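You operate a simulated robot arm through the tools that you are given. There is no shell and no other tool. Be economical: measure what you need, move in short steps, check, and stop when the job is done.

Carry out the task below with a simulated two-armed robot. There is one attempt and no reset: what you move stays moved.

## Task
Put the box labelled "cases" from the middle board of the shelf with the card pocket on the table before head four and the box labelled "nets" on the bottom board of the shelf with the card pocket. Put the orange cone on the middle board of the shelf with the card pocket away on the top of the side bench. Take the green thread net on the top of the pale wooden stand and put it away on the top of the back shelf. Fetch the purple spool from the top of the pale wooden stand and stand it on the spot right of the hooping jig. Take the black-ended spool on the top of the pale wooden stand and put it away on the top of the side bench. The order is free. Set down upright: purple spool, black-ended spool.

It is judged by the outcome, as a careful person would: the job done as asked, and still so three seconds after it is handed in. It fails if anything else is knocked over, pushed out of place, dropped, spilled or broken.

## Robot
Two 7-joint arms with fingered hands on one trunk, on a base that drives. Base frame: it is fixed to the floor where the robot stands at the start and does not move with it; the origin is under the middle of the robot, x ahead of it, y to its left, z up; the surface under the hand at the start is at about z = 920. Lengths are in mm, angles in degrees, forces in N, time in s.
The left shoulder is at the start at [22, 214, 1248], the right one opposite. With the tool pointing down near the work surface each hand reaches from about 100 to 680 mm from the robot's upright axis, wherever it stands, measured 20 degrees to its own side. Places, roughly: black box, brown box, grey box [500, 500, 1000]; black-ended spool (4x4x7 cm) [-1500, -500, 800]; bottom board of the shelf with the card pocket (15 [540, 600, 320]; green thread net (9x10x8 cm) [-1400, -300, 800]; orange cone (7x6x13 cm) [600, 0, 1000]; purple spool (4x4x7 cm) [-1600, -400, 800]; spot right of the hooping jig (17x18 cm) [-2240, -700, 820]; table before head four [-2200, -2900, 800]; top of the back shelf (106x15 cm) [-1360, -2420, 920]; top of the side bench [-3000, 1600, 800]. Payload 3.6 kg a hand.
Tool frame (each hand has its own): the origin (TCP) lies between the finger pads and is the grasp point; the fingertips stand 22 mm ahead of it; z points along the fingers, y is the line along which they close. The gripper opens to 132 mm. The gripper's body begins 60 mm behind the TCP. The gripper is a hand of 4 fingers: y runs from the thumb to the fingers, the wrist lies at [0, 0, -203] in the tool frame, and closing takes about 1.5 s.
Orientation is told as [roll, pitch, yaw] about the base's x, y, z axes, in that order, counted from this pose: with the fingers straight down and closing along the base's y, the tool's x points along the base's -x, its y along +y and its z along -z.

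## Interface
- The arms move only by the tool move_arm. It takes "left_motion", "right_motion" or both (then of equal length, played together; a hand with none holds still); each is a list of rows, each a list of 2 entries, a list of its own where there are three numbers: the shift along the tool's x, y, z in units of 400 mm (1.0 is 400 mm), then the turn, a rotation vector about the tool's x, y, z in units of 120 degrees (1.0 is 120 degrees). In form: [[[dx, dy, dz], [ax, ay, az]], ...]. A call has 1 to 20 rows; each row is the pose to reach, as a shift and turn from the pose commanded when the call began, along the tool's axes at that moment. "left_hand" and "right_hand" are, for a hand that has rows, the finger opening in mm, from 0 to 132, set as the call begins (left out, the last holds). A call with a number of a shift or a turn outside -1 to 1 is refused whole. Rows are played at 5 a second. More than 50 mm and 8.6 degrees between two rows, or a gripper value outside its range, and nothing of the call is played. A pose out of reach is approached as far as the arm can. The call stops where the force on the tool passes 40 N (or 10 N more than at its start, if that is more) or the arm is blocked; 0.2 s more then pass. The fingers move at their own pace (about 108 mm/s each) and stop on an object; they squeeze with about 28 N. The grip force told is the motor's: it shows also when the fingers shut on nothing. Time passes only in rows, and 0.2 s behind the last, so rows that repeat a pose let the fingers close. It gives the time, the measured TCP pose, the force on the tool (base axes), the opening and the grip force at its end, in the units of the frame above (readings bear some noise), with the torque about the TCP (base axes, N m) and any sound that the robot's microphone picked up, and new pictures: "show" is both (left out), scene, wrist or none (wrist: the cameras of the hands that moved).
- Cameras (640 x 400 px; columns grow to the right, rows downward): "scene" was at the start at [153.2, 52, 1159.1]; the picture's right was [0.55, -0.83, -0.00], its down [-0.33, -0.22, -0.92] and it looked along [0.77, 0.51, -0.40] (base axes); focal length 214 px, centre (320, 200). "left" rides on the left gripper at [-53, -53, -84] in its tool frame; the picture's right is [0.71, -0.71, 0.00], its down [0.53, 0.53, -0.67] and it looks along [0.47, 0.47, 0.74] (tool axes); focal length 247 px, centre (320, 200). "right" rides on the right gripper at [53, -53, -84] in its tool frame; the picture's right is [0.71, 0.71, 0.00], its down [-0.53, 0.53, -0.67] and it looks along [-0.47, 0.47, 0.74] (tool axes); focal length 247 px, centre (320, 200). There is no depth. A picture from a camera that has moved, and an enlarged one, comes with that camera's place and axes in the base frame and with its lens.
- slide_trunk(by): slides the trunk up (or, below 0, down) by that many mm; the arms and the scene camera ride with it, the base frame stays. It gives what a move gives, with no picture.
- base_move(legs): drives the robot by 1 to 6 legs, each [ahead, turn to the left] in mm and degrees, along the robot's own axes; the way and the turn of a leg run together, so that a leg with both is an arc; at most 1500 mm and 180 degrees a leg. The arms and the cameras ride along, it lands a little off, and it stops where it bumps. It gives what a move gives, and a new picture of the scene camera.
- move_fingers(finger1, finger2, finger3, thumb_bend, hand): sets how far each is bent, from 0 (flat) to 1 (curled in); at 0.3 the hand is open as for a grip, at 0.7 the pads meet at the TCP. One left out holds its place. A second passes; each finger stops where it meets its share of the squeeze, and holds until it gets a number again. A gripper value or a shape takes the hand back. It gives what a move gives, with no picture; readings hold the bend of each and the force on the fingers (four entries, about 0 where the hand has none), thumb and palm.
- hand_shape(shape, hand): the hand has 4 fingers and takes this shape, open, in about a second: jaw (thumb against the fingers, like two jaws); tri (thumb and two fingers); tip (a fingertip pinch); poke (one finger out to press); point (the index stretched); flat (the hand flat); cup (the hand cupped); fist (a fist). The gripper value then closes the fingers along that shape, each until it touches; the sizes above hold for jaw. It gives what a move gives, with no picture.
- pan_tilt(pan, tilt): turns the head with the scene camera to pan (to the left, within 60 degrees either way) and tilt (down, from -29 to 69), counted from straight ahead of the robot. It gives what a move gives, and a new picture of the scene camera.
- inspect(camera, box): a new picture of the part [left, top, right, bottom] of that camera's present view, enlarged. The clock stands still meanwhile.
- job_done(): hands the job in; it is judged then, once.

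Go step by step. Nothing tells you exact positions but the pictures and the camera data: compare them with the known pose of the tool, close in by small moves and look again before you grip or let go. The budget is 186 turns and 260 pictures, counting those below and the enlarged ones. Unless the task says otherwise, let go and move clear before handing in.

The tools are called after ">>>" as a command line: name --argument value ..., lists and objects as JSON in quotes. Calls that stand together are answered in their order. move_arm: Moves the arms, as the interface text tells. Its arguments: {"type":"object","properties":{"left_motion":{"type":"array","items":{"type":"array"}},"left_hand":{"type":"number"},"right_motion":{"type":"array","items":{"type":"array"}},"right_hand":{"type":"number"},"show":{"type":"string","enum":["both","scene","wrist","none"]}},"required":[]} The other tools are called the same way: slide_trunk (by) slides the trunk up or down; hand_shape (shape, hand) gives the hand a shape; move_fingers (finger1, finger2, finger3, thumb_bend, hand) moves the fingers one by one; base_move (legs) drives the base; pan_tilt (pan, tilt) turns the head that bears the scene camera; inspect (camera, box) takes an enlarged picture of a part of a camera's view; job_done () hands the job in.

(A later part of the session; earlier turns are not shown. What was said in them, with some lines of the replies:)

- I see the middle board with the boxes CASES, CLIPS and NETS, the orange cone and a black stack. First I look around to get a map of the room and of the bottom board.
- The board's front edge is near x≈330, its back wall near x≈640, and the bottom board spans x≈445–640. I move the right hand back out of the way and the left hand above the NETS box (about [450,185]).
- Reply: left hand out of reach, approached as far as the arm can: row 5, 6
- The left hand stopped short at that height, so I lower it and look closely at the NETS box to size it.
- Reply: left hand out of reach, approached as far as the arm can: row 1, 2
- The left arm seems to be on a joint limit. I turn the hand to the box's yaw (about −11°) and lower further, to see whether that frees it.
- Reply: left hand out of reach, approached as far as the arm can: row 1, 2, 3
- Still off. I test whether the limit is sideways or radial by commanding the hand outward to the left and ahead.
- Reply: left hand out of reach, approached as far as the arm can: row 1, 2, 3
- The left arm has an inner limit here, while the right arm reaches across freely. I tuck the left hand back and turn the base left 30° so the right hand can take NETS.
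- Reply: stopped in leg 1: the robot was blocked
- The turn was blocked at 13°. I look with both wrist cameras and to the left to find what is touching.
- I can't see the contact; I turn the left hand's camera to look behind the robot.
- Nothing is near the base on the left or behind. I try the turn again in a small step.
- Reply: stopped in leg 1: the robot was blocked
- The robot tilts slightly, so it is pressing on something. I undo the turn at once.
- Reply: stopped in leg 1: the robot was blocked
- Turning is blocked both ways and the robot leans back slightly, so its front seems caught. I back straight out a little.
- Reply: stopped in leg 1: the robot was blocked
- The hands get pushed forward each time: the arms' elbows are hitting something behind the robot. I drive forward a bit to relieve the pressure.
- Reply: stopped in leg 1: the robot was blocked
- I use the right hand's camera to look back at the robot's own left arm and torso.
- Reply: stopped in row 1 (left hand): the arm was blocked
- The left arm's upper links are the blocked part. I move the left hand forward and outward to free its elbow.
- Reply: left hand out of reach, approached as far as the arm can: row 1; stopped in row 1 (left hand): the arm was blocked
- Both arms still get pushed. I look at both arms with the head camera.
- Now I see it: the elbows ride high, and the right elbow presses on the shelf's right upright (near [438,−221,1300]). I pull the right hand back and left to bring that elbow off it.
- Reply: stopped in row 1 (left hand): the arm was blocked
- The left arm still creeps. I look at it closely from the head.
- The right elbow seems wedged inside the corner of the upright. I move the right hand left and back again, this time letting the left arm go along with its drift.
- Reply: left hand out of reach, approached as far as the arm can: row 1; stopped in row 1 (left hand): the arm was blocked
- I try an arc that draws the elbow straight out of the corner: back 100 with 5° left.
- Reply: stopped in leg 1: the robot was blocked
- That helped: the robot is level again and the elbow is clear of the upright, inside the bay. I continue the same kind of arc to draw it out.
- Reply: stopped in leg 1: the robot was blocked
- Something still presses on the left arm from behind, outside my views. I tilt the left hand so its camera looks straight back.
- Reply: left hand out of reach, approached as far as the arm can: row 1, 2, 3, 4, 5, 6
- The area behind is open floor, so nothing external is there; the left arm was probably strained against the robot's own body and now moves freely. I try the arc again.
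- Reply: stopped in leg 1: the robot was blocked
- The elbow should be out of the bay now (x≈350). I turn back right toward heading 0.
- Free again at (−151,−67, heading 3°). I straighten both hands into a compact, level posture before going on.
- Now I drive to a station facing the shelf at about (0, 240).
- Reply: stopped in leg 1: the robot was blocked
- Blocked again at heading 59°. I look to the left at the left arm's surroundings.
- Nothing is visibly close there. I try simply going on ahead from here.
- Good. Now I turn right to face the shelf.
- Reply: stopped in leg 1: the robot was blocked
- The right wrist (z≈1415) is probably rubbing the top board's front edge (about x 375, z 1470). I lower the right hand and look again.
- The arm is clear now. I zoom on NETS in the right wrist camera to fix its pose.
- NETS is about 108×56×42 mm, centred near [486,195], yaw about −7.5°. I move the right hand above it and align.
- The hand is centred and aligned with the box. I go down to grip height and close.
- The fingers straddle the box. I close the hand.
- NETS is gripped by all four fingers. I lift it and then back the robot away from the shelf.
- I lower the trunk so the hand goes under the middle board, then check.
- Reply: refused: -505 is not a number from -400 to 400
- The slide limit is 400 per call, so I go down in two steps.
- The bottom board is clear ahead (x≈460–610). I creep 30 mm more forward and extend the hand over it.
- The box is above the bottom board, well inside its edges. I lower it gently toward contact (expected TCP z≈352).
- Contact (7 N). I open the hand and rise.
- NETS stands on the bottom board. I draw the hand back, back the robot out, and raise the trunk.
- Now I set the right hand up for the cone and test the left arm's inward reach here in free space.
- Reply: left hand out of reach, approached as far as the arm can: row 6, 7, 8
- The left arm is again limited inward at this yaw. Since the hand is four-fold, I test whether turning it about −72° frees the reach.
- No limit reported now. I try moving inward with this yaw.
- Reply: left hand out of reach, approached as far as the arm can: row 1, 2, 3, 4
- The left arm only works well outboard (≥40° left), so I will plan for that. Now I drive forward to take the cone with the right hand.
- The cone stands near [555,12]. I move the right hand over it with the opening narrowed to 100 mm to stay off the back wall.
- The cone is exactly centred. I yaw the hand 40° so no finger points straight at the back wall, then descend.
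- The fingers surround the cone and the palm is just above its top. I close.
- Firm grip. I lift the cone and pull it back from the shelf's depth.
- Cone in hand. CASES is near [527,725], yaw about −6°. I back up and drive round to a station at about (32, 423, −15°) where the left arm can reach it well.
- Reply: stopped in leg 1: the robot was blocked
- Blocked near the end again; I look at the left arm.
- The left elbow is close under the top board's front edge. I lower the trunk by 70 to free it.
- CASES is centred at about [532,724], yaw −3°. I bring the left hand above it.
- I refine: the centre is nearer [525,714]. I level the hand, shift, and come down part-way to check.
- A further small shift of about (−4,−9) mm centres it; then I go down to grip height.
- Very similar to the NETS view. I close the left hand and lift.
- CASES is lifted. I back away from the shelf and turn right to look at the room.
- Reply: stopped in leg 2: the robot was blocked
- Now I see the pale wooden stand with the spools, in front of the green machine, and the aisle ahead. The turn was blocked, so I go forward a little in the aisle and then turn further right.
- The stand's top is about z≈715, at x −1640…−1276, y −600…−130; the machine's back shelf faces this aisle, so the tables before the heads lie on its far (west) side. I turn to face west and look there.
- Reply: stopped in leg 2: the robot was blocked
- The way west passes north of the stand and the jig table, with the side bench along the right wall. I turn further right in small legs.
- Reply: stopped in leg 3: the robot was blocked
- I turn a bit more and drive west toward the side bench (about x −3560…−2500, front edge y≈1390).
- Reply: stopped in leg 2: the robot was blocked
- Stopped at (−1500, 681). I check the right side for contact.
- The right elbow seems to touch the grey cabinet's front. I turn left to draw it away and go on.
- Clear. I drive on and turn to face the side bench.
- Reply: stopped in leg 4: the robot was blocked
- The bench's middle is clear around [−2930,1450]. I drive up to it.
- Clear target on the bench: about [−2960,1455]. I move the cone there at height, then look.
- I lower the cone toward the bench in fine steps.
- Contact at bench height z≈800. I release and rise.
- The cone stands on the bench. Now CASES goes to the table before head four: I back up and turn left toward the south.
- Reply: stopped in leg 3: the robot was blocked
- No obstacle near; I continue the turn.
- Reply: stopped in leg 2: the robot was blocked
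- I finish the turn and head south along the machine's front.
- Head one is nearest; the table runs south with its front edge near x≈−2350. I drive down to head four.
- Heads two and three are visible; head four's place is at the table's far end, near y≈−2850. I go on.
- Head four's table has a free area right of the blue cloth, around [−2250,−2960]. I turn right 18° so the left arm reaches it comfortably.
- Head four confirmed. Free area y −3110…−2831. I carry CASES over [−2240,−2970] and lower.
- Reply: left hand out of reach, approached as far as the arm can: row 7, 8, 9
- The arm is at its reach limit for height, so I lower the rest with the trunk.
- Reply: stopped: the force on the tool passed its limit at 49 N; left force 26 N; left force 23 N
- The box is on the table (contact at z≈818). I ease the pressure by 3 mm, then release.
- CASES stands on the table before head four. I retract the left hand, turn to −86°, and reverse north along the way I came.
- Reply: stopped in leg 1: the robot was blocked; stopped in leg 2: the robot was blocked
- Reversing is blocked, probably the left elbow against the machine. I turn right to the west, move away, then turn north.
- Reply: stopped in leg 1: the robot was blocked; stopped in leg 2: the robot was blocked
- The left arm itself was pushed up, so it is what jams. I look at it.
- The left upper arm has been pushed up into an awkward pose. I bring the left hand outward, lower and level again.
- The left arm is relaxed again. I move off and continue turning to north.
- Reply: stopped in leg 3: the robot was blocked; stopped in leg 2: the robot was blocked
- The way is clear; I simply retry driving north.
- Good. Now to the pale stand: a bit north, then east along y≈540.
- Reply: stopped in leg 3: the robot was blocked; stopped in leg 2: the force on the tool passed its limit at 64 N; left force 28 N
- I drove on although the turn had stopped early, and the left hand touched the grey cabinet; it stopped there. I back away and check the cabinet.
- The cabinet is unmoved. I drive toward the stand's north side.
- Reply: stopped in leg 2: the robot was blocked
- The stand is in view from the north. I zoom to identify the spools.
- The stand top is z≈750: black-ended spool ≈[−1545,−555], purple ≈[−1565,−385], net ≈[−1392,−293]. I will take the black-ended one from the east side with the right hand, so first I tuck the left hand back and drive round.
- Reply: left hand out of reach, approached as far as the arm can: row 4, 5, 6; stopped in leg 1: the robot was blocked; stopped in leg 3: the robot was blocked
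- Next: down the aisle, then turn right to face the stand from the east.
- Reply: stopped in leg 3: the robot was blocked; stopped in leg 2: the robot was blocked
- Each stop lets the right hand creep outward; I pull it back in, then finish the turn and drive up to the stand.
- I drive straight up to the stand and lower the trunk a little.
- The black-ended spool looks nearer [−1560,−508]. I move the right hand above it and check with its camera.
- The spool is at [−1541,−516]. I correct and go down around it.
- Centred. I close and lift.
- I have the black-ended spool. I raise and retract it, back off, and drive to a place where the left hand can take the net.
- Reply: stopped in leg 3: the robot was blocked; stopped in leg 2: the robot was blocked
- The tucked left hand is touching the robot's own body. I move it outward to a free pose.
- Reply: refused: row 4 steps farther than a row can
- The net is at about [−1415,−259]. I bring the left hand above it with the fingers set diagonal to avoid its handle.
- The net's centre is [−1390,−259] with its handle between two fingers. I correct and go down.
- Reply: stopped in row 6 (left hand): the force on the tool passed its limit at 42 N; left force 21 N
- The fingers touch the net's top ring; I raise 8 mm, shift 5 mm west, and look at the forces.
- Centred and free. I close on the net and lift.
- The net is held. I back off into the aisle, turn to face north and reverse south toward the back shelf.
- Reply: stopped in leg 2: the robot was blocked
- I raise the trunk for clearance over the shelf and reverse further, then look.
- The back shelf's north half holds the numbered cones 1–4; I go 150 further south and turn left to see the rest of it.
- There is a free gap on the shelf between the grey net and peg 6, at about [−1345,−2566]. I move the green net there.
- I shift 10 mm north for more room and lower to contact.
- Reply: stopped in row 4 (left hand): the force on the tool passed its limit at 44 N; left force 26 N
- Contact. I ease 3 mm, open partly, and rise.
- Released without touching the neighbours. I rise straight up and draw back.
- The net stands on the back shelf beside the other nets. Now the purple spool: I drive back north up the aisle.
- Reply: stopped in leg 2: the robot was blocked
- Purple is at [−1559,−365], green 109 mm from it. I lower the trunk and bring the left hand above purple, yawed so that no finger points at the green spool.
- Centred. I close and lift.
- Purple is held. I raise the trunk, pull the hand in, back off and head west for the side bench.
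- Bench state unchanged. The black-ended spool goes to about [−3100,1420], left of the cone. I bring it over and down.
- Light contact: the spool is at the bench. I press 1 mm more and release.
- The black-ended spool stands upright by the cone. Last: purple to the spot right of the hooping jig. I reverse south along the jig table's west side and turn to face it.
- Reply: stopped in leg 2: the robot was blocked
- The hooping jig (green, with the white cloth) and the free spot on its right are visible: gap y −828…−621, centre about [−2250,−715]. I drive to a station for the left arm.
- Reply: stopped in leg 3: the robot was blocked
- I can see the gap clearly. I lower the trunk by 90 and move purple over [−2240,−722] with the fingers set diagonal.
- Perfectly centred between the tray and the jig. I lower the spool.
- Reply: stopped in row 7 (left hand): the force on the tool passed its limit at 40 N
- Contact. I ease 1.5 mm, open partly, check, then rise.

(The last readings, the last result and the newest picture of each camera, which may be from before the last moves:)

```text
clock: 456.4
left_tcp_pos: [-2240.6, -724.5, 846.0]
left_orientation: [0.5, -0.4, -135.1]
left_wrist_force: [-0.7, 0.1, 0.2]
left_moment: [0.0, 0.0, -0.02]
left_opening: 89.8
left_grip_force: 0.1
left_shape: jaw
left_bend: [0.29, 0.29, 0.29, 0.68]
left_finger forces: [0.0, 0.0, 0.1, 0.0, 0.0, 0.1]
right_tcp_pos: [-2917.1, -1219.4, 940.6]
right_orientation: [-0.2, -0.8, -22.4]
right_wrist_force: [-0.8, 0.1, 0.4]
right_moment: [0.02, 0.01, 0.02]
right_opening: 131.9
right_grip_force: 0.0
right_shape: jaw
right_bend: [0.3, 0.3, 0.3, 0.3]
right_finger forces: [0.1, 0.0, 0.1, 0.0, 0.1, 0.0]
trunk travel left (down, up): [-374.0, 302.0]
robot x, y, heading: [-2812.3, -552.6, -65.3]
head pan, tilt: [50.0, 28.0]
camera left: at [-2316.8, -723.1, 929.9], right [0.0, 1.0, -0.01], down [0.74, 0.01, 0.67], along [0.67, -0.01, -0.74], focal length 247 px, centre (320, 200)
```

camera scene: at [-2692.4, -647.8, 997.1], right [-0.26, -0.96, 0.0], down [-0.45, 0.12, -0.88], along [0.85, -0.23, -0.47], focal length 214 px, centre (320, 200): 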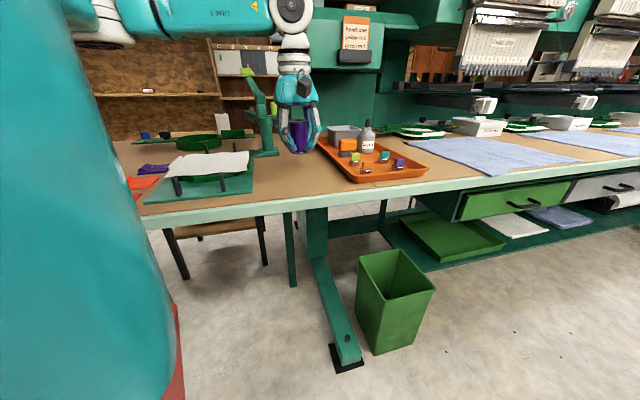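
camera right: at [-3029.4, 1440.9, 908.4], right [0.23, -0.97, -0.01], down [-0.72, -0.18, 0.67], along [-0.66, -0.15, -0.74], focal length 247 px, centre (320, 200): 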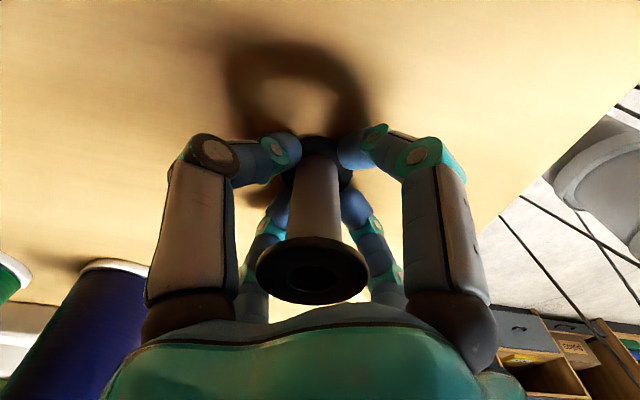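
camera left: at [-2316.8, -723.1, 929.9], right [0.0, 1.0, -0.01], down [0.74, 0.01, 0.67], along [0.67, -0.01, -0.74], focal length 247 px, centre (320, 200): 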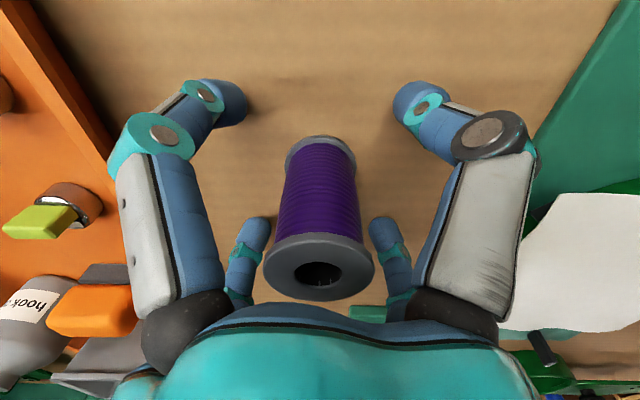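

The spool stands free. I rise straight up and draw back.

>>> move_arm --left_motion '[[[0, 0, -0.05], [0, 0, 0]], [[0, 0, -0.15], [0, 0, 0]], [[0, 0, -0.27], [0, 0, 0]], [[0, 0, -0.39], [0, 0, 0]], [[0, 0, -0.5], [0, 0, 0]], [[-0.08, -0.08, -0.5], [0, 0, 0]], [[-0.16, -0.16, -0.5], [0, 0, 0]], [[-0.24, -0.24, -0.5], [0, 0, 0]], [[-0.24, -0.24, -0.5], [0, 0, 0]]]' --show "scene"

>>> inspect --camera "scene" --box '[120, 60, 440, 240]'

```text
clock: 458.4
left_tcp_pos: [-2375.8, -720.0, 1048.4]
left_orientation: [0.5, -0.4, -135.1]
left_wrist_force: [-0.7, 0.1, -0.5]
left_moment: [0.01, 0.0, 0.01]
left_opening: 89.7
left_grip_force: 0.0
left_shape: jaw
left_bend: [0.29, 0.29, 0.29, 0.68]
left_finger forces: [0.0, 0.0, 0.0, 0.0, 0.0, 0.1]
right_tcp_pos: [-2919.3, -1219.0, 941.1]
right_orientation: [-0.2, -0.7, -22.3]
right_wrist_force: [0.8, 0.2, -0.9]
right_moment: [0.01, 0.03, -0.01]
right_opening: 132.2
right_grip_force: 0.0
right_shape: jaw
right_bend: [0.3, 0.3, 0.3, 0.3]
right_finger forces: [0.0, 0.0, 0.1, 0.0, 0.1, 0.0]
trunk travel left (down, up): [-374.0, 302.0]
robot x, y, heading: [-2810.3, -556.9, -65.2]
head pan, tilt: [50.0, 28.0]
camera scene: at [-2692.4, -647.6, 997.1], right [-0.26, -0.96, 0.0], down [-0.45, 0.12, -0.88], along [0.85, -0.23, -0.47], focal length 214 px, centre (320, 200)
```

scene: 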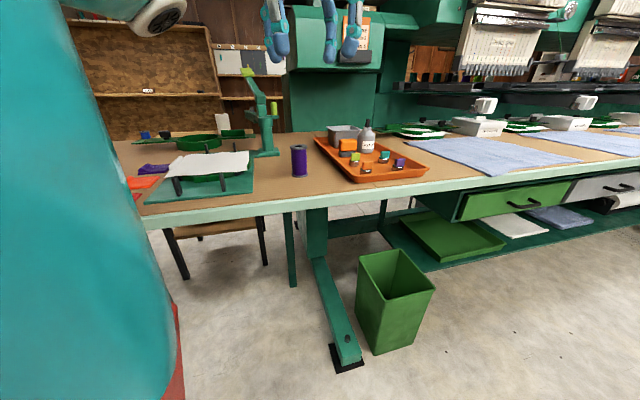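

```text
2.00 times, centred on (280, 150) of scene
camera zoom: at [-2692.4, -647.6, 997.1], right [-0.26, -0.96, 0.0], down [-0.45, 0.12, -0.88], along [0.85, -0.23, -0.47], focal length 429 px, centre (400, 300)
```

zoom: 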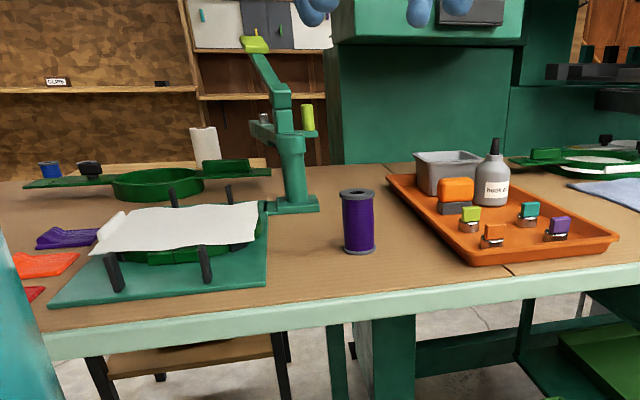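

All six goods are in place and both hands are empty and clear: the purple spool stands upright right of the hooping jig. I hand the job in.

>>> job_done

```text
The job is handed in.
```

I carried all six items to their places and handed the job in; both spools stand upright.

- **CASES:** on the table before head four, to the right of the blue cloth.
- **NETS:** on the bottom board of the shelf with the card pocket.
- **Orange cone:** on the side bench.
- **Black-ended spool:** on the side bench, left of the cone.
- **Green thread net:** on the back shelf, between the grey net and peg 6.
- **Purple spool:** right of the hooping jig, between it and the orange tray.

While driving, the left hand bumped the grey cabinet once, and earlier an elbow pressed on the shelf's right upright. I saw nothing moved or knocked over in the pictures.
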